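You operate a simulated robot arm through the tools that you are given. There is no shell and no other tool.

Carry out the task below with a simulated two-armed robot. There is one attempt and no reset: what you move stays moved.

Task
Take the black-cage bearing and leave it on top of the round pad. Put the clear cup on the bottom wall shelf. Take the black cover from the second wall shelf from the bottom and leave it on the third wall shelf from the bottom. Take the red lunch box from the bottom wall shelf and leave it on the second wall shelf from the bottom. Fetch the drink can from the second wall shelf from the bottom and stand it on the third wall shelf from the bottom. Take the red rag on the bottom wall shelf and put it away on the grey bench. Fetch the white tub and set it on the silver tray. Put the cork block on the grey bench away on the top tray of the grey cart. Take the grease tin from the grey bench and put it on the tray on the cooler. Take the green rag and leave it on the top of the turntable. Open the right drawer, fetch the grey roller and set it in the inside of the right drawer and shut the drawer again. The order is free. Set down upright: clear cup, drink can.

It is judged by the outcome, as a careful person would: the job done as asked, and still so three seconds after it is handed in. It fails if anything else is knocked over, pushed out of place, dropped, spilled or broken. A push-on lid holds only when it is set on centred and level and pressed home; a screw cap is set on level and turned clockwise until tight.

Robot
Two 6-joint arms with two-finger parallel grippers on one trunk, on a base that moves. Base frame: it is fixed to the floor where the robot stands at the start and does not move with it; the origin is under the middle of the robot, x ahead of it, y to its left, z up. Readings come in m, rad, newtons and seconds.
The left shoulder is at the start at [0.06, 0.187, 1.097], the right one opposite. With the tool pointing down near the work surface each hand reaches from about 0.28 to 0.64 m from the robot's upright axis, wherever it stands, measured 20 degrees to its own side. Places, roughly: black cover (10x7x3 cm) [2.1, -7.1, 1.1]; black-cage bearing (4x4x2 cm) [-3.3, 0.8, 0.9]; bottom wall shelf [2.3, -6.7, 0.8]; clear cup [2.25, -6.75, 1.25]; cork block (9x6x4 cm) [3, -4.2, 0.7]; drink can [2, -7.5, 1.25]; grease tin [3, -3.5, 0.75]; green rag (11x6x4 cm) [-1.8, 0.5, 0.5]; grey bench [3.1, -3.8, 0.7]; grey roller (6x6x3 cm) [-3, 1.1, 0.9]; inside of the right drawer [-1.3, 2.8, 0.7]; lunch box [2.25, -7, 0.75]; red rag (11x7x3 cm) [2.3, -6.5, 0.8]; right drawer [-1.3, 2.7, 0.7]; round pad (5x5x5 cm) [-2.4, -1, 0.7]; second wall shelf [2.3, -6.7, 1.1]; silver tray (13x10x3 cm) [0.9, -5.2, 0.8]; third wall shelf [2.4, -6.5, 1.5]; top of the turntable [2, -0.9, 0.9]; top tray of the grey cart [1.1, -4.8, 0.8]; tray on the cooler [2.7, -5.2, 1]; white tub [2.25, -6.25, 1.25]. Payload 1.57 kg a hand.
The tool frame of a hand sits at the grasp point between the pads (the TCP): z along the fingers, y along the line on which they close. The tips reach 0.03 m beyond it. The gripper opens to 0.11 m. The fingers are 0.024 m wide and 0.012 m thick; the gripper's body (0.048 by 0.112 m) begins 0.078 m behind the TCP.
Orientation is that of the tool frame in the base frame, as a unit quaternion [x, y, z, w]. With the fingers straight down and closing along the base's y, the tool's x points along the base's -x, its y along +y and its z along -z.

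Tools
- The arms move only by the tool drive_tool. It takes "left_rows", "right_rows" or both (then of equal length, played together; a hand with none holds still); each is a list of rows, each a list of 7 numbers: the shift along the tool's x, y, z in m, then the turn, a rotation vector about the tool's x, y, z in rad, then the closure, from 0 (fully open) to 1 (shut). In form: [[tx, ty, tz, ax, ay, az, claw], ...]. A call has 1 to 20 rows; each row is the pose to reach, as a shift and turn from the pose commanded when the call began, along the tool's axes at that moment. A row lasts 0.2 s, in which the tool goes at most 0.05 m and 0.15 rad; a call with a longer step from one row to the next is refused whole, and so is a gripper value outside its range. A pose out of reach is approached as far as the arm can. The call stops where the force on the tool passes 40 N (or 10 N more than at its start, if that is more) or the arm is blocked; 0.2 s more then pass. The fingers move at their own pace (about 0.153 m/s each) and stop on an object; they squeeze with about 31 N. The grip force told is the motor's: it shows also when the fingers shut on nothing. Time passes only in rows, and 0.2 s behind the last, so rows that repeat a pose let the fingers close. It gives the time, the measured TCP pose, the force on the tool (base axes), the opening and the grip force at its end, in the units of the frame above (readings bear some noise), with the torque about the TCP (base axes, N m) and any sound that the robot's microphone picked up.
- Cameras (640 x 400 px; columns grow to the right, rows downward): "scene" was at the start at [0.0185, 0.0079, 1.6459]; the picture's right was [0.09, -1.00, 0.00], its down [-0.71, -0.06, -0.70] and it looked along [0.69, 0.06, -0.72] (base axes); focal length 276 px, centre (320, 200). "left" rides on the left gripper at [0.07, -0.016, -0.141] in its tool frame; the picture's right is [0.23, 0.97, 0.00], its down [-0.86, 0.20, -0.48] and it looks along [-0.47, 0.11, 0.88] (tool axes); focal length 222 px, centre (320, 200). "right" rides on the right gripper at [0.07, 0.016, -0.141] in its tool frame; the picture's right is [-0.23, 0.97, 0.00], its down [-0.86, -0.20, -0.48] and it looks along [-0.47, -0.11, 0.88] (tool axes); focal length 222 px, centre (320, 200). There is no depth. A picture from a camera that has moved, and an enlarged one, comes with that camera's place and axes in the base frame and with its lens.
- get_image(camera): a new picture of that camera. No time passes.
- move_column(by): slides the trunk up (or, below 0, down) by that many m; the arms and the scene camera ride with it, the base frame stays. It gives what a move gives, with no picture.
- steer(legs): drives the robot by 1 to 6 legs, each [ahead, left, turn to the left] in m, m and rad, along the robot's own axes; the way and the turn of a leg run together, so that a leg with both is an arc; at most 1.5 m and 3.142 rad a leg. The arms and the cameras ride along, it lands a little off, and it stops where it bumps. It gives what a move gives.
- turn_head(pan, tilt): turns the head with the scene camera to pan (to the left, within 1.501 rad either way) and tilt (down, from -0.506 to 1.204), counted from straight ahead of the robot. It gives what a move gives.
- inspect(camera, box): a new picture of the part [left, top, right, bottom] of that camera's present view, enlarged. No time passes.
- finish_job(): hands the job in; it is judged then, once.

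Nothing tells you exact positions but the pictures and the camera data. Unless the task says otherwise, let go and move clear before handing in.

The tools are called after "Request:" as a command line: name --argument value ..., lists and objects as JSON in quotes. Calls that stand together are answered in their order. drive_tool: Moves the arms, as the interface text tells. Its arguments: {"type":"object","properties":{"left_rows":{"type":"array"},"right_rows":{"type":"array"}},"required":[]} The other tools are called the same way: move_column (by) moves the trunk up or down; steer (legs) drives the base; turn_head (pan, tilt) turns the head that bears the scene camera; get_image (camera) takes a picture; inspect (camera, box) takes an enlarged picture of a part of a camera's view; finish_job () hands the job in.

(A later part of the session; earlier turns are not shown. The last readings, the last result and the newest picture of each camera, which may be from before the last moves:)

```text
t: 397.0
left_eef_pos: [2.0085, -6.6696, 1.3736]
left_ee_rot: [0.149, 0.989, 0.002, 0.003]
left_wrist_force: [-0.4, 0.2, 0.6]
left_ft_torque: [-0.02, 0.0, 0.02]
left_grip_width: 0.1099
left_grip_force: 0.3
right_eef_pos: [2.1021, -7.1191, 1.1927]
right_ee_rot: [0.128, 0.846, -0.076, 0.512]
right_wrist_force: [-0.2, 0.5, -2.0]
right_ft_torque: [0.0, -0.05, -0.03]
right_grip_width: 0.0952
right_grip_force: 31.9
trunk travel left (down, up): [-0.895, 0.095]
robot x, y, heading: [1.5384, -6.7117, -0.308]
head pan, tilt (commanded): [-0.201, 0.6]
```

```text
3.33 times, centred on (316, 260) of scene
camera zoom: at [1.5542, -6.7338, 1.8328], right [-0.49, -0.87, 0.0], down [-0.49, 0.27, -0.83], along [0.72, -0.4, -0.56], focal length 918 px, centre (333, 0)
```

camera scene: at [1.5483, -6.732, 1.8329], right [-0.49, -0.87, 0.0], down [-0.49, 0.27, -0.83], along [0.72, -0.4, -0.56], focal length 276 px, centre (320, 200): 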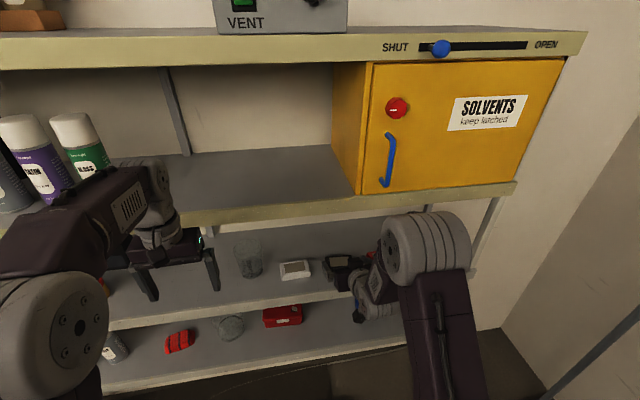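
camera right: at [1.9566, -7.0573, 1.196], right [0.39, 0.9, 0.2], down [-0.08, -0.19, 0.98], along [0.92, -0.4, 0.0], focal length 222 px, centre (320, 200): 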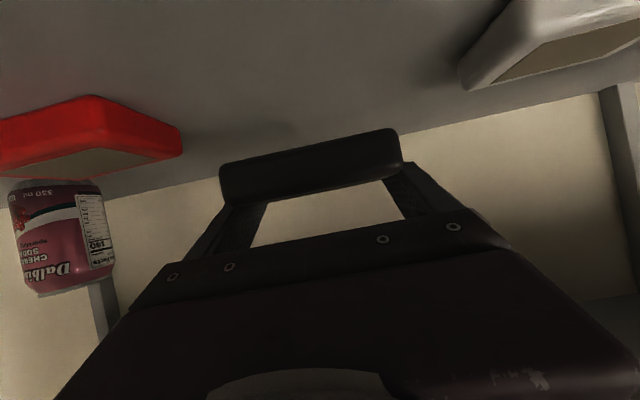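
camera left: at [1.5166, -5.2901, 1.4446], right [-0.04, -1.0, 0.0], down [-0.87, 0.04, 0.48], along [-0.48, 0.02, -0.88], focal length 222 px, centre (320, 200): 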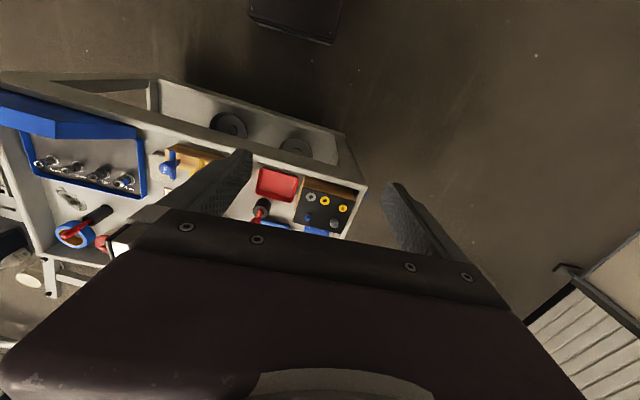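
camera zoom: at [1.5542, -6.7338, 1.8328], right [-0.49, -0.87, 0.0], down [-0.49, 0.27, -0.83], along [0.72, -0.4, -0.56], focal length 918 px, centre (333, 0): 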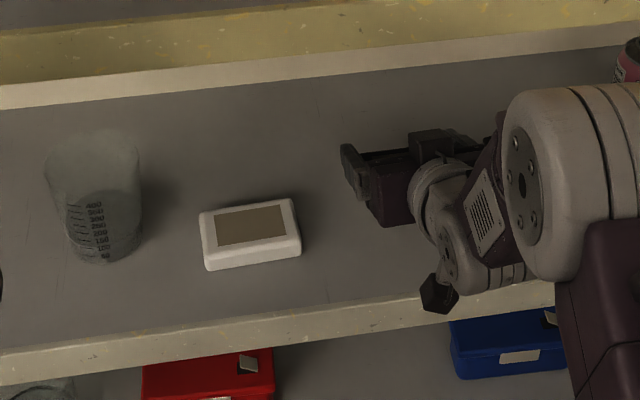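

The cover is held securely. I'll back out of the shelf, raise the trunk fully, and lift the hand to the third shelf's height.

Request:
steer --legs '[[-0.25, 0, 0]]'

Request:
move_column --by 0.094

Request:
drive_tool --right_rows '[[-0.035, 0.015, -0.0188, 0, 0, 0, 0.8], [-0.07, 0.03, -0.0376, 0, 0, 0, 0.8], [-0.105, 0.045, -0.0564, 0, 0, 0, 0.8], [-0.14, 0.06, -0.0752, 0, 0, 0, 0.8], [-0.175, 0.075, -0.094, 0, 0, 0, 0.8], [-0.205, 0.09, -0.11, 0, 0, 0, 0.8], [-0.23, 0.105, -0.123, 0, 0, 0, 0.8]]'

Request:
turn_head --pan -0.1 --tilt 0.3

Request:
get_image --camera "scene"

Request:
get_image --camera "right"

```text
t: 398.8
left_eef_pos: [1.7726, -6.5974, 1.3726]
left_ee_rot: [0.149, 0.989, 0.002, 0.001]
left_wrist_force: [0.7, 0.1, -0.9]
left_ft_torque: [0.01, 0.0, 0.01]
left_grip_width: 0.1098
left_grip_force: 0.1
right_eef_pos: [1.8658, -7.0454, 1.1903]
right_ee_rot: [0.13, 0.846, -0.077, 0.511]
right_wrist_force: [0.1, 0.0, -3.1]
right_ft_torque: [-0.06, -0.05, 0.03]
right_grip_width: 0.095
right_grip_force: 30.9
trunk travel left (down, up): [-0.895, 0.095]
robot x, y, heading: [1.2932, -6.6333, -0.305]
head pan, tilt (commanded): [-0.201, 0.6]
```

```text
t: 400.1
left_eef_pos: [1.7712, -6.5955, 1.4682]
left_ee_rot: [0.15, 0.989, 0.002, 0.002]
left_wrist_force: [0.5, 0.1, -1.0]
left_ft_torque: [-0.01, 0.03, -0.04]
left_grip_width: 0.1102
left_grip_force: 0.0
right_eef_pos: [1.864, -7.0446, 1.2864]
right_ee_rot: [0.13, 0.846, -0.078, 0.512]
right_wrist_force: [0.2, -0.3, -2.8]
right_ft_torque: [-0.03, -0.01, -0.03]
right_grip_width: 0.0949
right_grip_force: 31.1
trunk travel left (down, up): [-0.989, 0.001]
robot x, y, heading: [1.2964, -6.6354, -0.311]
head pan, tilt (commanded): [-0.201, 0.6]
```

```text
t: 401.7
left_eef_pos: [1.7714, -6.5954, 1.468]
left_ee_rot: [0.15, 0.989, 0.002, 0.003]
left_wrist_force: [-0.1, 1.0, 0.3]
left_ft_torque: [0.01, 0.01, -0.06]
left_grip_width: 0.1099
left_grip_force: 0.1
right_eef_pos: [1.8916, -6.9413, 1.5477]
right_ee_rot: [0.127, 0.846, -0.079, 0.512]
right_wrist_force: [0.1, 0.6, -2.9]
right_ft_torque: [-0.07, -0.08, -0.03]
right_grip_width: 0.0949
right_grip_force: 31.1
trunk travel left (down, up): [-0.989, 0.001]
robot x, y, heading: [1.3007, -6.6313, -0.31]
head pan, tilt (commanded): [-0.201, 0.6]
```

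```text
t: 402.5
left_eef_pos: [1.7714, -6.5956, 1.468]
left_ee_rot: [0.149, 0.989, 0.002, 0.004]
left_wrist_force: [-0.2, 0.4, 0.4]
left_ft_torque: [-0.03, 0.01, -0.02]
left_grip_width: 0.1099
left_grip_force: 0.1
right_eef_pos: [1.8922, -6.9418, 1.5477]
right_ee_rot: [0.126, 0.846, -0.08, 0.512]
right_wrist_force: [-0.1, 0.1, -2.6]
right_ft_torque: [0.02, -0.02, 0.0]
right_grip_width: 0.0948
right_grip_force: 31.7
trunk travel left (down, up): [-0.989, 0.001]
robot x, y, heading: [1.2952, -6.6323, -0.309]
head pan, tilt (commanded): [-0.099, 0.3]
```

```text
taken
camera scene: at [1.3248, -6.652, 1.9542], right [-0.4, -0.92, 0.0], down [-0.27, 0.12, -0.95], along [0.88, -0.38, -0.3], focal length 276 px, centre (320, 200)
```

scene: 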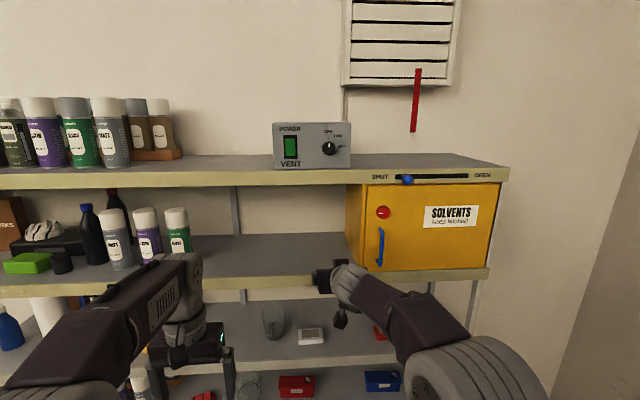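

```text
taken
camera right: at [1.7473, -6.8807, 1.5512], right [0.39, 0.9, 0.2], down [-0.08, -0.18, 0.98], along [0.92, -0.4, 0.01], focal length 222 px, centre (320, 200)
```

right: 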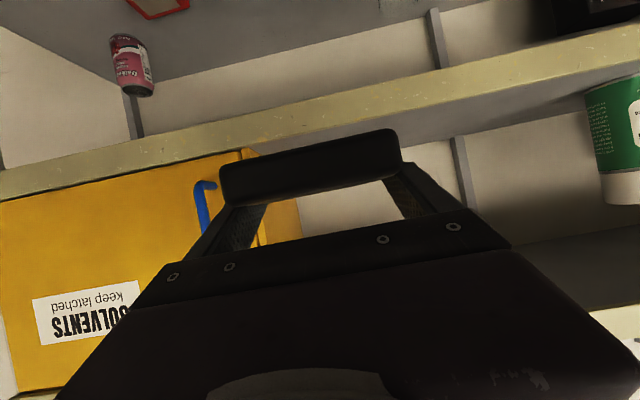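

The cover is at height for the third shelf (surface ≈1.465). I'll drive ahead 0.2 m to bring it over the free space left of the cabinet.

Request:
steer --legs '[[0.2, 0, 0]]'

Request:
get_image --camera "right"

Request:
get_image --camera "scene"

```text
t: 404.1
left_eef_pos: [1.9501, -6.6561, 1.47]
left_ee_rot: [0.152, 0.988, 0.002, 0.004]
left_wrist_force: [-0.5, 1.0, 0.4]
left_ft_torque: [0.0, -0.03, -0.02]
left_grip_width: 0.1102
left_grip_force: 0.0
right_eef_pos: [2.0699, -7.0036, 1.5511]
right_ee_rot: [0.132, 0.844, -0.078, 0.514]
right_wrist_force: [-0.9, 0.6, -1.9]
right_ft_torque: [-0.01, -0.05, 0.03]
right_grip_width: 0.0949
right_grip_force: 30.8
trunk travel left (down, up): [-0.989, 0.001]
robot x, y, heading: [1.4822, -6.6949, -0.319]
head pan, tilt (commanded): [-0.099, 0.3]
```

```text
taken
camera right: at [1.9257, -6.9405, 1.5535], right [0.4, 0.9, 0.2], down [-0.09, -0.18, 0.98], along [0.91, -0.41, 0.01], focal length 222 px, centre (320, 200)
```

right: 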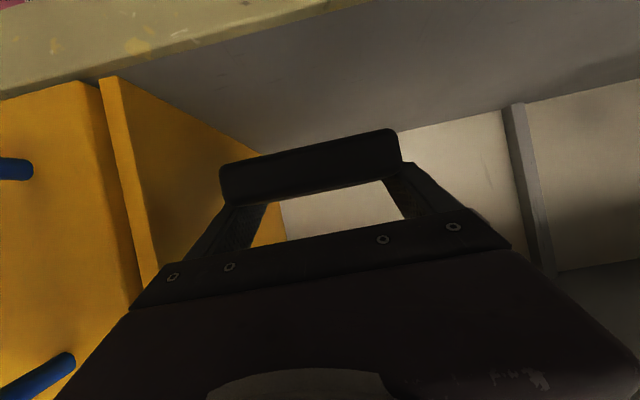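

```text
taken
camera scene: at [1.5029, -6.7099, 1.9545], right [-0.4, -0.92, 0.0], down [-0.27, 0.12, -0.96], along [0.88, -0.39, -0.29], focal length 276 px, centre (320, 200)
```

scene: 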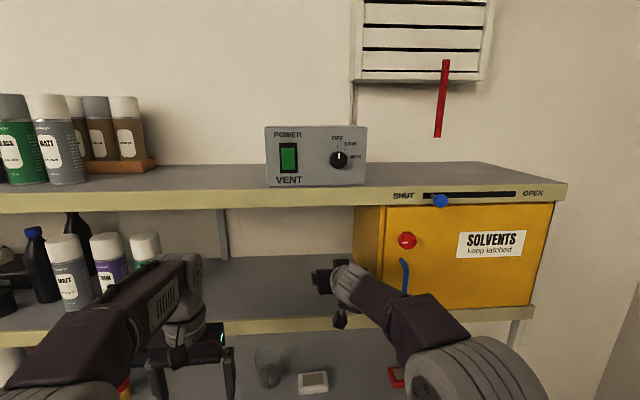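

The cover is over the shelf edge, with the cabinet side about 5 cm to its right. I'll reach 5 cm further in, 3 cm left, and lower gently.

Request:
drive_tool --right_rows '[[-0.0118, 0.015, 0.022, 0, 0, 0, 0.8], [-0.0235, 0.03, 0.044, 0, 0, 0, 0.8], [-0.0059, 0.03, 0.0534, 0, 0, 0, 0.8], [0.0118, 0.03, 0.0628, 0, 0, 0, 0.8]]'

Request:
drive_tool --right_rows '[[0.0044, 0, 0.0024, 0, 0, 0, 0.8], [0.0088, 0, 0.0047, 0, 0, 0, 0.8], [0.0132, 0, 0.0071, 0, 0, 0, 0.8], [0.0177, 0, 0.0094, 0, 0, 0, 0.8], [0.0221, 0, 0.0118, 0, 0, 0, 0.8]]'

Request:
get_image --camera "right"

Request:
inspect --camera "scene" --box '[220, 220, 412, 340]'

```text
t: 405.1
left_eef_pos: [1.9558, -6.658, 1.4687]
left_ee_rot: [0.152, 0.988, 0.003, 0.003]
left_wrist_force: [0.7, -0.1, -0.1]
left_ft_torque: [-0.01, 0.03, -0.02]
left_grip_width: 0.1099
left_grip_force: 0.1
right_eef_pos: [2.1326, -6.9922, 1.5078]
right_ee_rot: [0.134, 0.845, -0.079, 0.511]
right_wrist_force: [-0.1, 0.4, -2.9]
right_ft_torque: [0.02, -0.03, -0.02]
right_grip_width: 0.095
right_grip_force: 31.2
trunk travel left (down, up): [-0.989, 0.001]
robot x, y, heading: [1.4837, -6.6951, -0.312]
head pan, tilt (commanded): [-0.099, 0.3]
```

```text
t: 406.3
left_eef_pos: [1.9551, -6.6569, 1.4684]
left_ee_rot: [0.152, 0.988, 0.002, 0.003]
left_wrist_force: [0.8, 0.6, -0.3]
left_ft_torque: [0.02, 0.0, -0.01]
left_grip_width: 0.1101
left_grip_force: 0.0
right_eef_pos: [2.1329, -6.9912, 1.4855]
right_ee_rot: [0.131, 0.844, -0.078, 0.514]
right_wrist_force: [0.5, -0.4, 5.4]
right_ft_torque: [-0.22, 0.41, 0.0]
right_grip_width: 0.0949
right_grip_force: 31.2
trunk travel left (down, up): [-0.989, 0.001]
robot x, y, heading: [1.4817, -6.6933, -0.315]
head pan, tilt (commanded): [-0.099, 0.3]
```

```text
taken
camera right: at [1.9881, -6.9286, 1.488], right [0.39, 0.9, 0.2], down [-0.09, -0.18, 0.98], along [0.91, -0.4, 0.01], focal length 222 px, centre (320, 200)
```

right: 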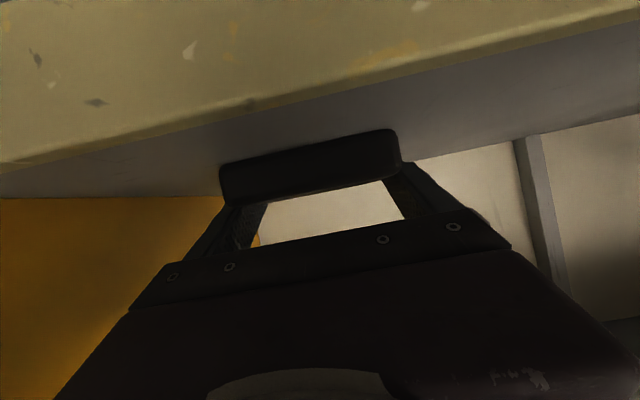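

```text
3.33 times, centred on (316, 280) of scene
camera zoom: at [1.5086, -6.7113, 1.9545], right [-0.4, -0.92, 0.0], down [-0.27, 0.12, -0.96], along [0.87, -0.38, -0.3], focal length 918 px, centre (333, -67)
```

zoom: 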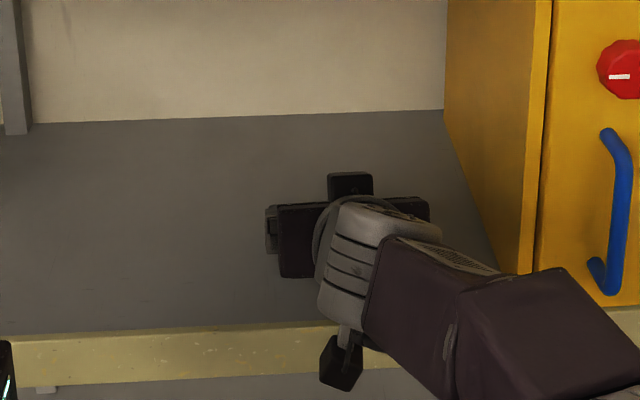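

Contact is sensed. I'll open the fingers fully, raise straight up, and withdraw.

Request:
drive_tool --right_rows '[[0.001, 0, 0.0005, 0, 0, 0, 0.5], [0.001, 0, 0.0005, 0, 0, 0, 0.1], [0.001, 0, 0.0005, 0, 0, 0, 0.0], [0.001, 0, 0.0005, 0, 0, 0, 0.0], [-0.012, 0, -0.006, 0, 0, 0, 0.0], [-0.03, 0, -0.016, 0, 0, 0, 0.0], [-0.053, 0, -0.028, 0, 0, 0, 0.0]]'

Request:
get_image --camera "right"

Request:
inspect --camera "scene" --box '[220, 220, 412, 340]'

```text
t: 407.9
left_eef_pos: [1.9546, -6.6563, 1.4683]
left_ee_rot: [0.152, 0.988, 0.001, 0.003]
left_wrist_force: [-0.8, -0.1, 0.3]
left_ft_torque: [-0.01, 0.02, -0.01]
left_grip_width: 0.1102
left_grip_force: 0.1
right_eef_pos: [2.1302, -6.9882, 1.5431]
right_ee_rot: [0.132, 0.846, -0.079, 0.511]
right_wrist_force: [0.2, 0.2, 0.4]
right_ft_torque: [0.0, 0.02, 0.0]
right_grip_width: 0.11
right_grip_force: 0.0
trunk travel left (down, up): [-0.989, 0.001]
robot x, y, heading: [1.4824, -6.693, -0.32]
head pan, tilt (commanded): [-0.099, 0.3]
```

```text
taken
camera right: at [1.9865, -6.9256, 1.5468], right [0.4, 0.9, 0.2], down [-0.09, -0.18, 0.98], along [0.91, -0.41, 0.0], focal length 222 px, centre (320, 200)
```

right: 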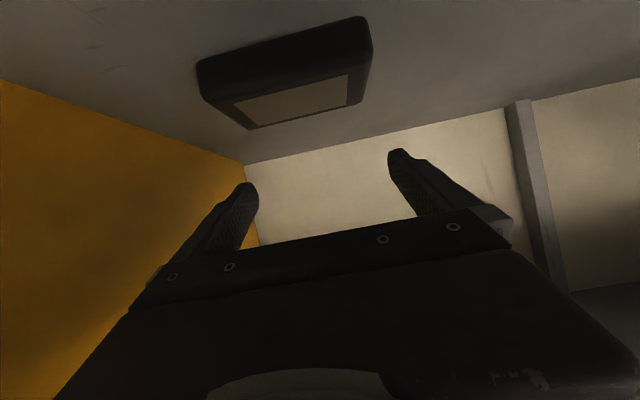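

```text
3.33 times, centred on (316, 280) of scene
camera zoom: at [1.5086, -6.7097, 1.9543], right [-0.4, -0.92, 0.0], down [-0.27, 0.12, -0.96], along [0.87, -0.39, -0.3], focal length 918 px, centre (333, -67)
```

zoom: 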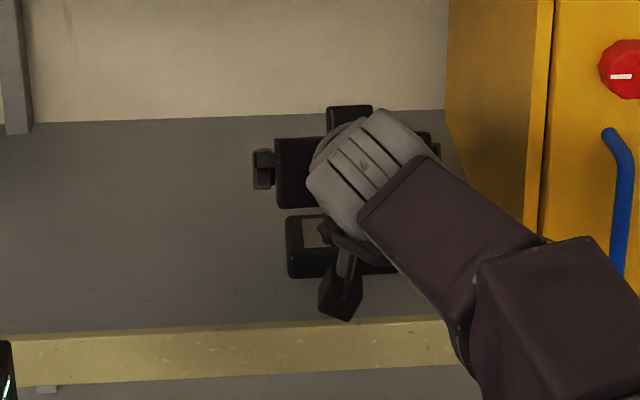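

The black cover rests on the third shelf. Next the drink can at about (2.075, -7.423) near the shelf's right post; I'll back off, lower the hand, and turn 0.29 rad right so I can approach it at an angle away from the post.

Request:
steer --legs '[[-0.25, 0, 0]]'

Request:
inspect --camera "scene" --box '[160, 180, 480, 380]'

Request:
move_column --by -0.11

Request:
drive_tool --right_rows '[[0.035, -0.02, 0.0188, 0, 0, 0, 0], [0.07, -0.04, 0.0376, 0, 0, 0, 0], [0.105, -0.06, 0.0564, 0, 0, 0, 0], [0.14, -0.08, 0.0752, 0, 0, 0, 0], [0.17, -0.1, 0.091, 0, 0, 0, 0]]'

Request:
steer --legs '[[0, 0, -0.285], [0.1, 0, 0]]'

Request:
turn_head --pan -0.2 --tilt 0.5

Request:
get_image --camera "scene"

Request:
get_image --camera "right"

```text
t: 409.7
left_eef_pos: [1.7207, -6.581, 1.4663]
left_ee_rot: [0.15, 0.989, 0.002, 0.001]
left_wrist_force: [0.3, -0.9, 0.5]
left_ft_torque: [0.01, 0.03, 0.02]
left_grip_width: 0.1103
left_grip_force: 0.1
right_eef_pos: [1.8993, -6.9122, 1.5397]
right_ee_rot: [0.131, 0.846, -0.078, 0.511]
right_wrist_force: [-0.7, -0.7, -0.1]
right_ft_torque: [-0.01, -0.01, -0.02]
right_grip_width: 0.1101
right_grip_force: 0.1
trunk travel left (down, up): [-0.989, 0.001]
robot x, y, heading: [1.2431, -6.6177, -0.311]
head pan, tilt (commanded): [-0.099, 0.3]
```

```text
2.00 times, centred on (320, 280) of scene
camera zoom: at [1.2767, -6.6367, 1.9541], right [-0.4, -0.92, 0.0], down [-0.28, 0.12, -0.95], along [0.87, -0.38, -0.3], focal length 551 px, centre (320, 40)
```

zoom: 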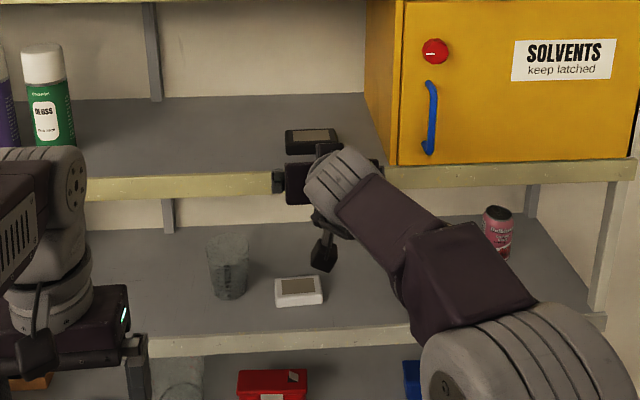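

```text
t: 411.1
left_eef_pos: [1.7151, -6.58, 1.3593]
left_ee_rot: [0.15, 0.989, 0.001, 0.003]
left_wrist_force: [0.4, 0.8, 0.0]
left_ft_torque: [-0.05, -0.01, 0.01]
left_grip_width: 0.11
left_grip_force: 0.1
right_eef_pos: [1.8932, -6.9103, 1.4324]
right_ee_rot: [0.13, 0.846, -0.077, 0.511]
right_wrist_force: [-0.7, 0.2, -0.2]
right_ft_torque: [0.0, -0.01, -0.03]
right_grip_width: 0.11
right_grip_force: 0.0
trunk travel left (down, up): [-0.879, 0.111]
robot x, y, heading: [1.2432, -6.6151, -0.315]
head pan, tilt (commanded): [-0.099, 0.3]
```

```text
t: 412.3
left_eef_pos: [1.7155, -6.5799, 1.3581]
left_ee_rot: [0.15, 0.989, 0.003, 0.003]
left_wrist_force: [0.2, -0.5, 0.9]
left_ft_torque: [0.02, 0.0, 0.0]
left_grip_width: 0.1102
left_grip_force: 0.2
right_eef_pos: [1.8652, -7.0077, 1.2359]
right_ee_rot: [0.131, 0.846, -0.077, 0.511]
right_wrist_force: [0.6, 0.2, 0.1]
right_ft_torque: [0.0, -0.01, 0.0]
right_grip_width: 0.1098
right_grip_force: 0.1
trunk travel left (down, up): [-0.879, 0.111]
robot x, y, heading: [1.2415, -6.6163, -0.313]
head pan, tilt (commanded): [-0.099, 0.3]
```

```text
t: 414.4
left_eef_pos: [1.7815, -6.7701, 1.3604]
left_ee_rot: [0.294, 0.956, 0.0, 0.005]
left_wrist_force: [-0.6, -0.7, -0.8]
left_ft_torque: [0.01, -0.03, 0.02]
left_grip_width: 0.1102
left_grip_force: 0.1
right_eef_pos: [1.8001, -7.2233, 1.2414]
right_ee_rot: [0.253, 0.816, -0.152, 0.497]
right_wrist_force: [-0.3, 0.3, 0.1]
right_ft_torque: [0.0, 0.0, 0.02]
right_grip_width: 0.11
right_grip_force: 0.0
trunk travel left (down, up): [-0.879, 0.111]
robot x, y, heading: [1.3195, -6.6718, -0.606]
head pan, tilt (commanded): [-0.099, 0.3]
```

```text
t: 415.1
left_eef_pos: [1.7855, -6.7741, 1.3574]
left_ee_rot: [0.294, 0.956, 0.001, 0.004]
left_wrist_force: [-0.3, 0.2, -0.4]
left_ft_torque: [-0.01, 0.04, -0.01]
left_grip_width: 0.1101
left_grip_force: 0.0
right_eef_pos: [1.8054, -7.2265, 1.2374]
right_ee_rot: [0.254, 0.817, -0.152, 0.495]
right_wrist_force: [0.2, 0.0, -0.3]
right_ft_torque: [-0.03, -0.03, -0.02]
right_grip_width: 0.1099
right_grip_force: 0.1
trunk travel left (down, up): [-0.879, 0.111]
robot x, y, heading: [1.3206, -6.6719, -0.607]
head pan, tilt (commanded): [-0.201, 0.499]
```

```text
taken
camera scene: at [1.3354, -6.7029, 1.826], right [-0.72, -0.69, 0.0], down [-0.33, 0.35, -0.88], along [0.61, -0.63, -0.48], focal length 276 px, centre (320, 200)
```

scene: 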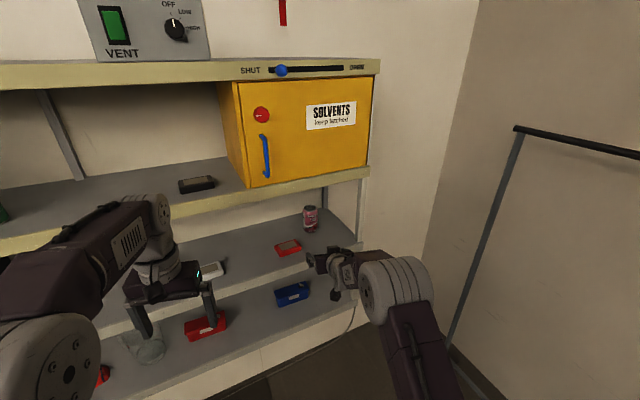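

```text
taken
camera right: at [1.6849, -7.1251, 1.2415], right [0.64, 0.74, 0.2], down [-0.14, -0.15, 0.98], along [0.76, -0.65, 0.01], focal length 222 px, centre (320, 200)
```

right: 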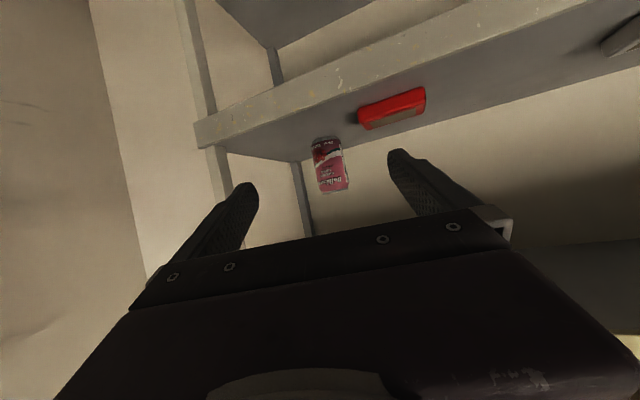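

The can is straight ahead of the hand, 0.335 m away. I'll lower the hand to the can's mid-height, narrow the opening slightly to clear the red cover, and drive forward.

Request:
drive_tool --right_rows '[[0.017, 0, 0.0091, 0, 0, 0, 0.2], [0.034, 0, 0.0183, 0, 0, 0, 0.2], [0.049, 0, 0.0265, 0, 0, 0, 0.2]]'

Request:
steer --legs '[[0.2, 0, 0]]'

Request:
get_image --camera "right"

Request:
get_image --camera "scene"

```text
t: 415.9
left_eef_pos: [1.7869, -6.7743, 1.3577]
left_ee_rot: [0.294, 0.956, 0.003, 0.003]
left_wrist_force: [0.4, -0.5, 0.3]
left_ft_torque: [0.03, 0.04, 0.0]
left_grip_width: 0.1101
left_grip_force: 0.0
right_eef_pos: [1.8052, -7.2268, 1.1823]
right_ee_rot: [0.253, 0.817, -0.152, 0.495]
right_wrist_force: [0.0, -0.5, -0.1]
right_ft_torque: [0.04, -0.03, 0.01]
right_grip_width: 0.0881
right_grip_force: 0.0
trunk travel left (down, up): [-0.879, 0.111]
robot x, y, heading: [1.3238, -6.6673, -0.61]
head pan, tilt (commanded): [-0.201, 0.499]
```

```text
t: 417.5
left_eef_pos: [1.9442, -6.8866, 1.3593]
left_ee_rot: [0.297, 0.955, 0.001, 0.005]
left_wrist_force: [0.7, -0.9, 0.2]
left_ft_torque: [-0.01, -0.06, -0.06]
left_grip_width: 0.1101
left_grip_force: 0.0
right_eef_pos: [1.9604, -7.3389, 1.1871]
right_ee_rot: [0.254, 0.816, -0.153, 0.496]
right_wrist_force: [0.5, -0.1, -0.3]
right_ft_torque: [0.0, 0.0, -0.01]
right_grip_width: 0.0883
right_grip_force: 0.1
trunk travel left (down, up): [-0.879, 0.111]
robot x, y, heading: [1.4861, -6.7863, -0.61]
head pan, tilt (commanded): [-0.201, 0.499]
```

```text
taken
camera right: at [1.8409, -7.237, 1.1895], right [0.64, 0.74, 0.2], down [-0.14, -0.15, 0.98], along [0.76, -0.65, 0.01], focal length 222 px, centre (320, 200)
```

right: 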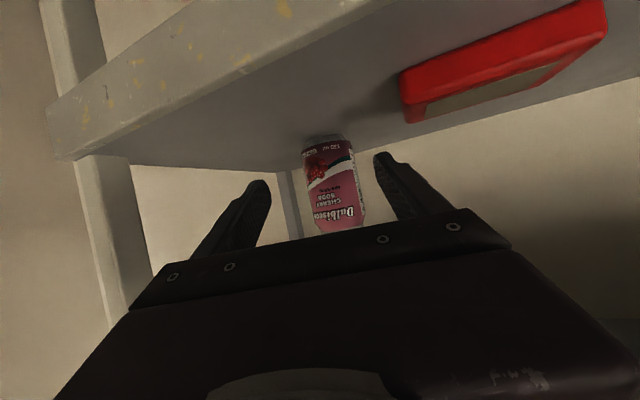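

```text
taken
camera scene: at [1.4917, -6.812, 1.826], right [-0.73, -0.69, 0.0], down [-0.33, 0.35, -0.88], along [0.61, -0.64, -0.48], focal length 276 px, centre (320, 200)
```

scene: 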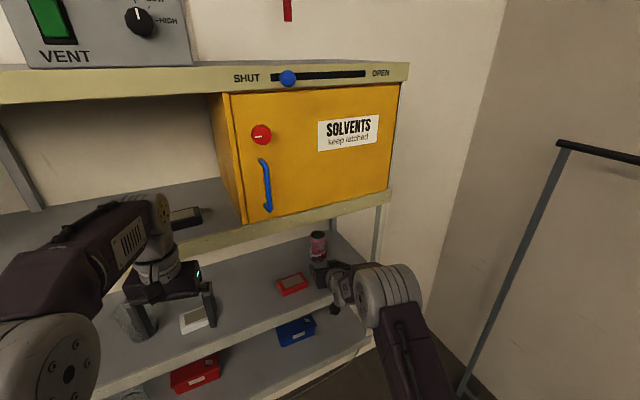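

I must first retract the left hand, since it would meet the third shelf's edge as I go ahead. I'll also open the right gripper fully and shift it about 1 cm left to centre on the can.

Request:
drive_tool --left_rows '[[0.04, 0, 0, 0, 0, 0, 0], [0.08, 0, 0, 0, 0, 0, 0], [0.12, 0, 0, 0, 0, 0, 0], [0.14, 0, 0, 0, 0, 0, 0]]' --right_rows '[[0, 0.005, 0, 0, 0, 0, 0], [0, 0.011, 0, 0, 0, 0, 0], [0, 0.011, 0, 0, 0, 0, 0], [0, 0.011, 0, 0, 0, 0, 0]]'

Request:
steer --legs '[[0.08, 0, 0]]'

Request:
get_image --camera "right"

```text
t: 418.5
left_eef_pos: [1.8298, -6.8092, 1.3572]
left_ee_rot: [0.296, 0.955, 0.002, 0.003]
left_wrist_force: [0.3, 0.1, 0.0]
left_ft_torque: [-0.03, -0.01, -0.02]
left_grip_width: 0.1101
left_grip_force: 0.1
right_eef_pos: [1.9699, -7.3316, 1.1836]
right_ee_rot: [0.255, 0.817, -0.153, 0.495]
right_wrist_force: [0.2, 0.9, 0.3]
right_ft_torque: [0.0, -0.03, -0.01]
right_grip_width: 0.1103
right_grip_force: 0.1
trunk travel left (down, up): [-0.879, 0.111]
robot x, y, heading: [1.4873, -6.7819, -0.607]
head pan, tilt (commanded): [-0.201, 0.499]
```

```text
t: 419.6
left_eef_pos: [1.8866, -6.8477, 1.3583]
left_ee_rot: [0.295, 0.955, 0.001, 0.007]
left_wrist_force: [-1.9, -0.8, 0.0]
left_ft_torque: [-0.05, -0.06, -0.01]
left_grip_width: 0.1102
left_grip_force: 0.1
right_eef_pos: [2.0279, -7.3696, 1.1891]
right_ee_rot: [0.254, 0.815, -0.154, 0.498]
right_wrist_force: [-1.4, 0.7, -0.5]
right_ft_torque: [0.03, -0.01, 0.01]
right_grip_width: 0.11
right_grip_force: 0.0
trunk travel left (down, up): [-0.879, 0.111]
robot x, y, heading: [1.5497, -6.827, -0.61]
head pan, tilt (commanded): [-0.201, 0.499]
```

```text
taken
camera right: at [1.9072, -7.2681, 1.1915], right [0.64, 0.74, 0.2], down [-0.14, -0.15, 0.98], along [0.76, -0.65, 0.01], focal length 222 px, centre (320, 200)
```

right: 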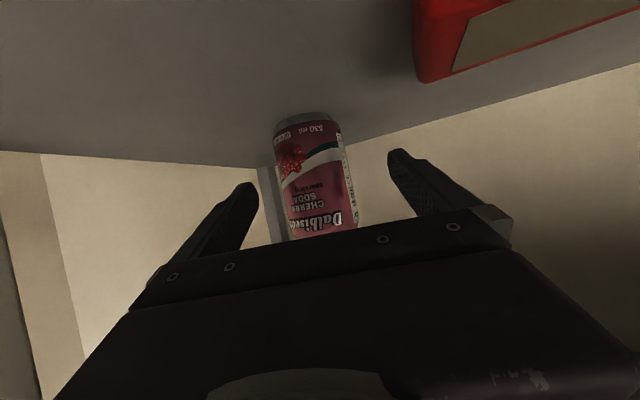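

The can is centred between the fingers; about 6 cm remain. I'll reach forward.

Request:
drive_tool --right_rows '[[-0.0096, -0.002, 0.0175, 0, 0, 0, 0], [-0.0192, -0.002, 0.035, 0, 0, 0, 0], [-0.0264, -0.002, 0.0482, 0, 0, 0, 0]]'

Request:
get_image --camera "right"

Request:
inspect --camera "scene" --box '[240, 200, 400, 300]'

```text
t: 420.4
left_eef_pos: [1.8951, -6.8534, 1.3561]
left_ee_rot: [0.295, 0.955, 0.002, 0.002]
left_wrist_force: [0.2, 0.3, -0.4]
left_ft_torque: [0.02, 0.03, 0.02]
left_grip_width: 0.1099
left_grip_force: 0.0
right_eef_pos: [2.0781, -7.4101, 1.1815]
right_ee_rot: [0.254, 0.818, -0.152, 0.494]
right_wrist_force: [0.7, -1.0, -0.7]
right_ft_torque: [-0.02, -0.02, -0.02]
right_grip_width: 0.1099
right_grip_force: 0.1
trunk travel left (down, up): [-0.879, 0.111]
robot x, y, heading: [1.5473, -6.8293, -0.615]
head pan, tilt (commanded): [-0.201, 0.499]
```

```text
taken
camera right: at [1.958, -7.3071, 1.1857], right [0.64, 0.74, 0.2], down [-0.14, -0.15, 0.98], along [0.76, -0.65, 0.0], focal length 222 px, centre (320, 200)
```

right: 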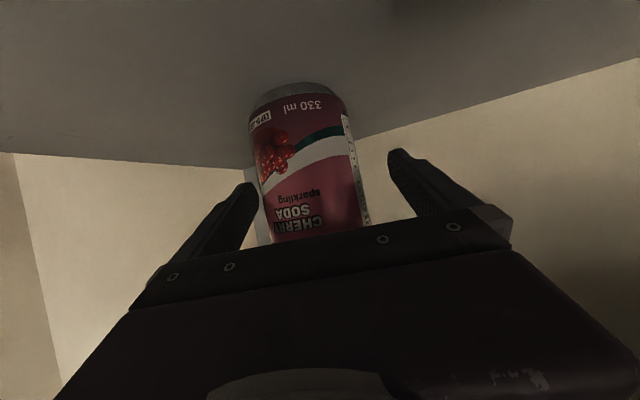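

```text
4.00 times, centred on (320, 250) of scene
camera zoom: at [1.5614, -6.8606, 1.8258], right [-0.72, -0.69, 0.0], down [-0.33, 0.35, -0.88], along [0.6, -0.64, -0.48], focal length 1102 px, centre (320, 0)
```

zoom: 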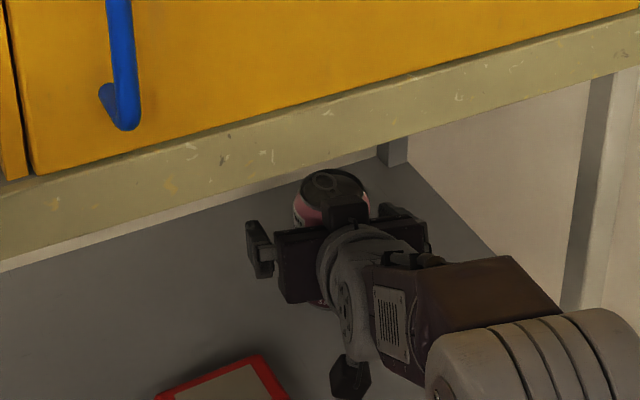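

The can's axis is now at the grip point, offset about 5 mm. I'll adjust slightly and close.

Request:
drive_tool --right_rows '[[-0.0038, -0.005, 0.007, 0, 0, 0, 0.0], [-0.0038, -0.005, 0.007, 0, 0, 0, 0.2], [-0.0038, -0.005, 0.007, 0, 0, 0, 0.4], [-0.0038, -0.005, 0.007, 0, 0, 0, 0.7], [-0.0038, -0.005, 0.007, 0, 0, 0, 0.7]]'

Request:
get_image --camera "right"

```text
t: 421.6
left_eef_pos: [1.8928, -6.8521, 1.3569]
left_ee_rot: [0.296, 0.955, 0.002, 0.004]
left_wrist_force: [0.2, 0.1, -0.6]
left_ft_torque: [0.0, -0.01, 0.02]
left_grip_width: 0.1102
left_grip_force: 0.1
right_eef_pos: [2.0803, -7.4164, 1.1845]
right_ee_rot: [0.254, 0.817, -0.152, 0.495]
right_wrist_force: [1.5, -0.2, -0.2]
right_ft_torque: [-0.1, 0.05, 0.03]
right_grip_width: 0.0652
right_grip_force: 31.0
trunk travel left (down, up): [-0.879, 0.111]
robot x, y, heading: [1.5461, -6.8274, -0.607]
head pan, tilt (commanded): [-0.201, 0.499]
```

```text
taken
camera right: at [1.96, -7.3144, 1.1878], right [0.64, 0.74, 0.2], down [-0.14, -0.15, 0.98], along [0.76, -0.65, 0.01], focal length 222 px, centre (320, 200)
```

right: 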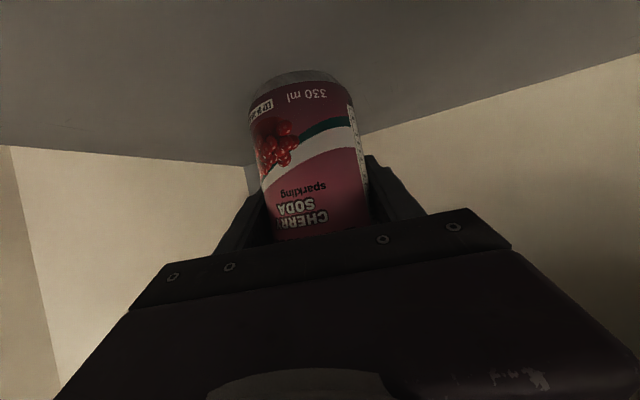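

The can is gripped (0.065 m, 31 N). I'll lift it 3–4 cm and back straight out.

Request:
drive_tool --right_rows '[[-0.013, 0, -0.007, 0, 0, 0, 0.8], [-0.026, 0, -0.0144, 0, 0, 0, 0.8], [-0.035, 0, -0.019, 0, 0, 0, 0.8]]'

Request:
steer --legs '[[-0.36, 0, 0]]'

Request:
get_image --camera "right"

Request:
get_image --camera "scene"

```text
t: 422.4
left_eef_pos: [1.894, -6.8531, 1.3571]
left_ee_rot: [0.296, 0.955, 0.002, 0.004]
left_wrist_force: [0.4, -0.6, -0.6]
left_ft_torque: [0.02, 0.01, -0.01]
left_grip_width: 0.1099
left_grip_force: 0.2
right_eef_pos: [2.0799, -7.4169, 1.2252]
right_ee_rot: [0.254, 0.817, -0.152, 0.494]
right_wrist_force: [-0.6, 0.3, -4.1]
right_ft_torque: [0.01, -0.04, 0.0]
right_grip_width: 0.0653
right_grip_force: 31.0
trunk travel left (down, up): [-0.879, 0.111]
robot x, y, heading: [1.5489, -6.8285, -0.609]
head pan, tilt (commanded): [-0.201, 0.499]
```

```text
t: 424.7
left_eef_pos: [1.6002, -6.6468, 1.3559]
left_ee_rot: [0.294, 0.956, 0.002, 0.003]
left_wrist_force: [0.4, 0.6, 0.1]
left_ft_torque: [0.05, 0.05, 0.0]
left_grip_width: 0.11
left_grip_force: 0.0
right_eef_pos: [1.7885, -7.2091, 1.2223]
right_ee_rot: [0.252, 0.818, -0.151, 0.494]
right_wrist_force: [0.6, -0.6, -3.3]
right_ft_torque: [-0.02, -0.05, 0.01]
right_grip_width: 0.0653
right_grip_force: 30.6
trunk travel left (down, up): [-0.879, 0.111]
robot x, y, heading: [1.2503, -6.6202, -0.605]
head pan, tilt (commanded): [-0.201, 0.499]
```

```text
taken
camera right: at [1.6685, -7.1077, 1.2269], right [0.64, 0.75, 0.2], down [-0.13, -0.15, 0.98], along [0.76, -0.65, 0.0], focal length 222 px, centre (320, 200)
```

right: 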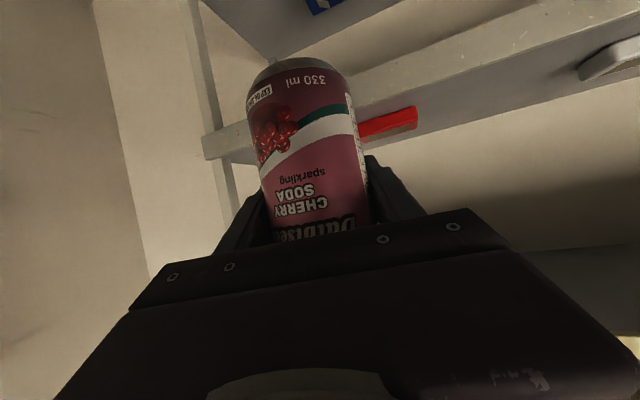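

```text
taken
camera scene: at [1.2664, -6.656, 1.8258], right [-0.72, -0.69, 0.0], down [-0.33, 0.35, -0.88], along [0.61, -0.63, -0.48], focal length 276 px, centre (320, 200)
```

scene: 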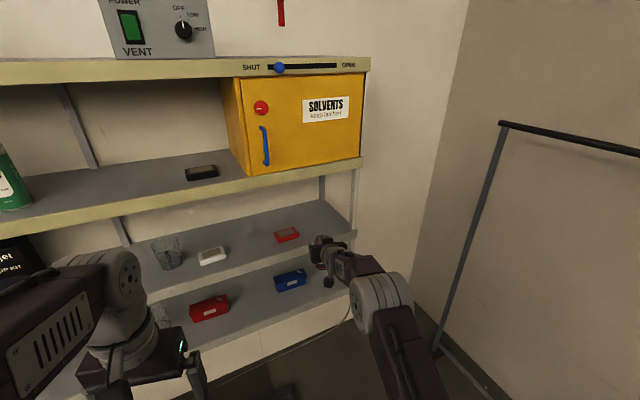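

The can is out and held upright. I'll turn back square to the shelf, shift left, raise the trunk and lift the can to third-shelf height.

Request:
steer --legs '[[0, 0, 0.295], [0, 0.236, 0]]'

Request:
move_column --by 0.11

Request:
drive_tool --right_rows '[[-0.0212, 0.008, -0.0356, 0, 0, 0, 0.8], [-0.0425, 0.016, -0.0711, 0, 0, 0, 0.8], [-0.0637, 0.025, -0.1067, 0, 0, 0, 0.8], [-0.085, 0.033, -0.1423, 0, 0, 0, 0.8], [-0.1062, 0.041, -0.1779, 0, 0, 0, 0.8], [-0.1275, 0.05, -0.2134, 0, 0, 0, 0.8], [-0.1487, 0.058, -0.249, 0, 0, 0, 0.8]]'

Request:
turn_head --pan -0.1 --tilt 0.3

Request:
get_image --camera "scene"

Request:
get_image --camera "right"

```text
t: 427.4
left_eef_pos: [1.6611, -6.3318, 1.3565]
left_ee_rot: [0.154, 0.988, 0.004, 0.003]
left_wrist_force: [0.3, -0.1, 0.0]
left_ft_torque: [0.03, 0.02, -0.01]
left_grip_width: 0.1101
left_grip_force: 0.0
right_eef_pos: [2.0008, -6.8189, 1.2242]
right_ee_rot: [0.135, 0.845, -0.079, 0.511]
right_wrist_force: [0.0, -0.4, -3.2]
right_ft_torque: [0.01, -0.04, 0.01]
right_grip_width: 0.0652
right_grip_force: 31.1
trunk travel left (down, up): [-0.879, 0.111]
robot x, y, heading: [1.3235, -6.4034, -0.321]
head pan, tilt (commanded): [-0.201, 0.499]
```

```text
t: 428.8
left_eef_pos: [1.6624, -6.3286, 1.4666]
left_ee_rot: [0.153, 0.988, 0.002, 0.003]
left_wrist_force: [-0.2, -0.1, 0.8]
left_ft_torque: [0.0, 0.01, -0.01]
left_grip_width: 0.1101
left_grip_force: 0.2
right_eef_pos: [2.002, -6.8156, 1.3347]
right_ee_rot: [0.133, 0.845, -0.079, 0.512]
right_wrist_force: [0.3, -1.1, -3.4]
right_ft_torque: [-0.01, -0.07, -0.01]
right_grip_width: 0.0656
right_grip_force: 31.0
trunk travel left (down, up): [-0.989, 0.001]
robot x, y, heading: [1.3237, -6.4066, -0.319]
head pan, tilt (commanded): [-0.201, 0.499]
```

```text
t: 430.4
left_eef_pos: [1.6606, -6.3275, 1.4667]
left_ee_rot: [0.154, 0.988, 0.002, 0.004]
left_wrist_force: [-0.4, 0.5, 0.6]
left_ft_torque: [-0.05, -0.04, 0.02]
left_grip_width: 0.1101
left_grip_force: 0.1
right_eef_pos: [1.8739, -6.7155, 1.5842]
right_ee_rot: [0.133, 0.845, -0.08, 0.512]
right_wrist_force: [-0.5, 0.0, -2.3]
right_ft_torque: [-0.01, -0.09, 0.0]
right_grip_width: 0.0649
right_grip_force: 30.8
trunk travel left (down, up): [-0.989, 0.001]
robot x, y, heading: [1.3202, -6.4068, -0.315]
head pan, tilt (commanded): [-0.201, 0.499]
```

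```text
t: 431.1
left_eef_pos: [1.6609, -6.3276, 1.4665]
left_ee_rot: [0.153, 0.988, 0.002, 0.003]
left_wrist_force: [-0.8, 0.1, 0.4]
left_ft_torque: [0.0, -0.01, 0.0]
left_grip_width: 0.1103
left_grip_force: 0.0
right_eef_pos: [1.8738, -6.7153, 1.5838]
right_ee_rot: [0.133, 0.846, -0.079, 0.511]
right_wrist_force: [-0.2, 1.2, -3.1]
right_ft_torque: [-0.01, -0.05, -0.03]
right_grip_width: 0.0651
right_grip_force: 31.2
trunk travel left (down, up): [-0.989, 0.001]
robot x, y, heading: [1.3174, -6.4045, -0.32]
head pan, tilt (commanded): [-0.099, 0.3]
```

```text
taken
camera scene: at [1.3486, -6.4226, 1.9543], right [-0.41, -0.91, 0.0], down [-0.27, 0.12, -0.96], along [0.87, -0.39, -0.3], focal length 276 px, centre (320, 200)
```

scene: 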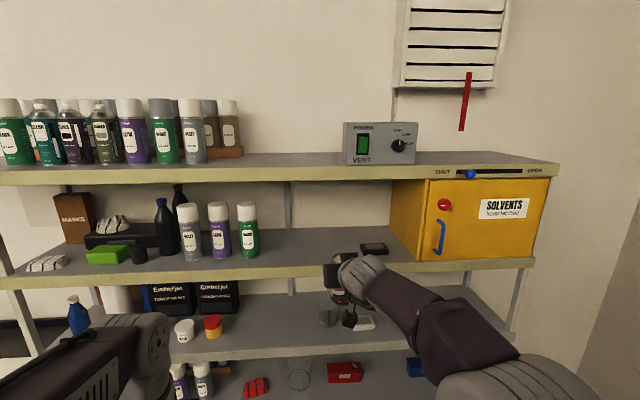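

```text
taken
camera right: at [1.7297, -6.6526, 1.5874], right [0.4, 0.89, 0.2], down [-0.09, -0.18, 0.98], along [0.91, -0.41, 0.01], focal length 222 px, centre (320, 200)
```

right: 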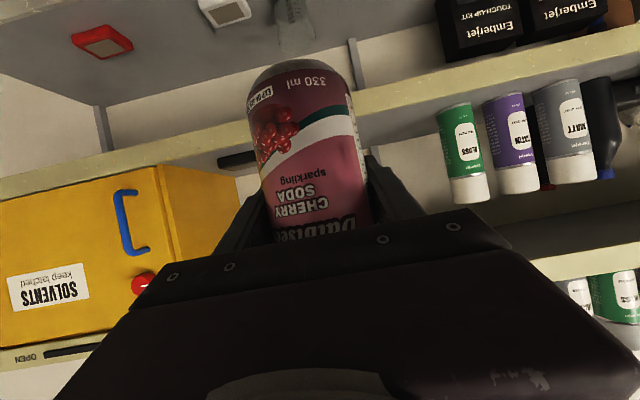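

The can is at the right height, 5 cm above the shelf level. I'll drive ahead 0.28 m.

Request:
steer --legs '[[0.28, 0, 0]]'

Request:
get_image --camera "scene"

Request:
get_image --camera "right"

```text
t: 433.1
left_eef_pos: [1.9252, -6.4171, 1.4674]
left_ee_rot: [0.155, 0.988, 0.001, 0.004]
left_wrist_force: [1.4, 0.4, -0.1]
left_ft_torque: [-0.01, -0.03, 0.03]
left_grip_width: 0.11
left_grip_force: 0.1
right_eef_pos: [2.1388, -6.8034, 1.5851]
right_ee_rot: [0.134, 0.845, -0.079, 0.512]
right_wrist_force: [-0.8, -0.2, -2.8]
right_ft_torque: [-0.01, -0.09, 0.0]
right_grip_width: 0.0653
right_grip_force: 30.7
trunk travel left (down, up): [-0.989, 0.001]
robot x, y, heading: [1.5931, -6.4903, -0.321]
head pan, tilt (commanded): [-0.099, 0.3]
```

```text
taken
camera scene: at [1.612, -6.5099, 1.9544], right [-0.41, -0.91, 0.0], down [-0.27, 0.12, -0.96], along [0.87, -0.39, -0.29], focal length 276 px, centre (320, 200)
```

scene: 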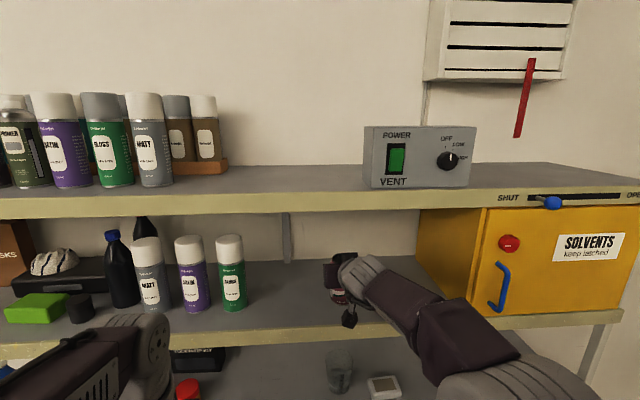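

```text
taken
camera right: at [1.9938, -6.7405, 1.589], right [0.4, 0.89, 0.2], down [-0.09, -0.18, 0.98], along [0.91, -0.41, 0.01], focal length 222 px, centre (320, 200)
```

right: 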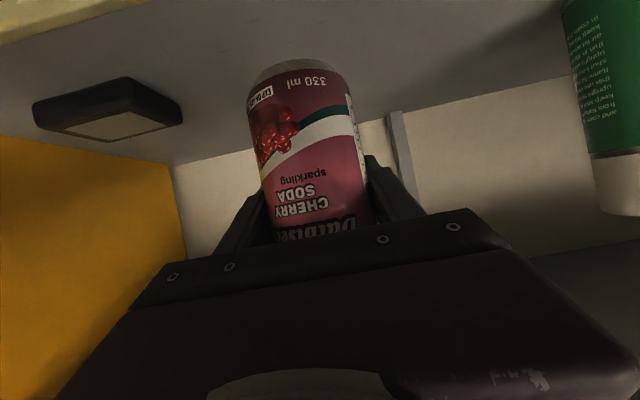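

The can is above the third shelf with clear space all around. I'll reach in 4.5 cm and lower it gently.

Request:
drive_tool --right_rows '[[-0.0108, 0, 0.0198, 0, 0, 0, 0.8], [-0.0216, 0, 0.0395, 0, 0, 0, 0.8], [-0.0018, 0, 0.0503, 0, 0, 0, 0.8], [0.0179, 0, 0.0611, 0, 0, 0, 0.8]]'

Request:
drive_tool --right_rows '[[0.0035, 0, 0.0019, 0, 0, 0, 0.8], [0.007, 0, 0.0038, 0, 0, 0, 0.8], [0.0105, 0, 0.0058, 0, 0, 0, 0.8], [0.014, 0, 0.0077, 0, 0, 0, 0.8], [0.0175, 0, 0.0096, 0, 0, 0, 0.8]]'

Request:
inspect --camera "scene" --box '[270, 230, 398, 330]'

```text
t: 434.1
left_eef_pos: [1.9316, -6.4176, 1.4662]
left_ee_rot: [0.154, 0.988, 0.002, 0.003]
left_wrist_force: [-0.1, 0.0, -0.2]
left_ft_torque: [-0.01, 0.02, -0.02]
left_grip_width: 0.1101
left_grip_force: 0.0
right_eef_pos: [2.1881, -6.8215, 1.5385]
right_ee_rot: [0.135, 0.845, -0.081, 0.511]
right_wrist_force: [0.7, -0.7, -4.2]
right_ft_torque: [-0.06, -0.06, 0.01]
right_grip_width: 0.0649
right_grip_force: 31.2
trunk travel left (down, up): [-0.989, 0.001]
robot x, y, heading: [1.588, -6.4931, -0.317]
head pan, tilt (commanded): [-0.099, 0.3]
```

```text
t: 435.3
left_eef_pos: [1.928, -6.4166, 1.4673]
left_ee_rot: [0.155, 0.988, 0.002, 0.005]
left_wrist_force: [-0.1, 0.7, 0.0]
left_ft_torque: [-0.01, 0.0, -0.01]
left_grip_width: 0.11
left_grip_force: 0.0
right_eef_pos: [2.1839, -6.8183, 1.5239]
right_ee_rot: [0.134, 0.843, -0.08, 0.515]
right_wrist_force: [2.4, -2.2, 23.0]
right_ft_torque: [0.11, 0.33, 0.27]
right_grip_width: 0.0652
right_grip_force: 30.7
trunk travel left (down, up): [-0.989, 0.001]
robot x, y, heading: [1.5915, -6.4969, -0.32]
head pan, tilt (commanded): [-0.099, 0.3]
```

```text
4.00 times, centred on (334, 280) of scene
camera zoom: at [1.6138, -6.5104, 1.9546], right [-0.41, -0.91, 0.0], down [-0.27, 0.12, -0.96], along [0.87, -0.39, -0.29], focal length 1102 px, centre (264, -120)
```

zoom: 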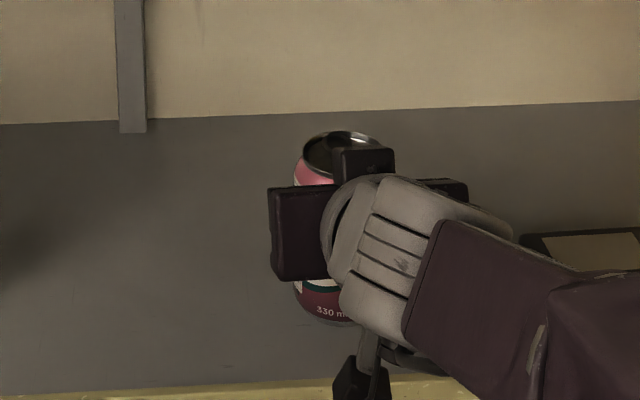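

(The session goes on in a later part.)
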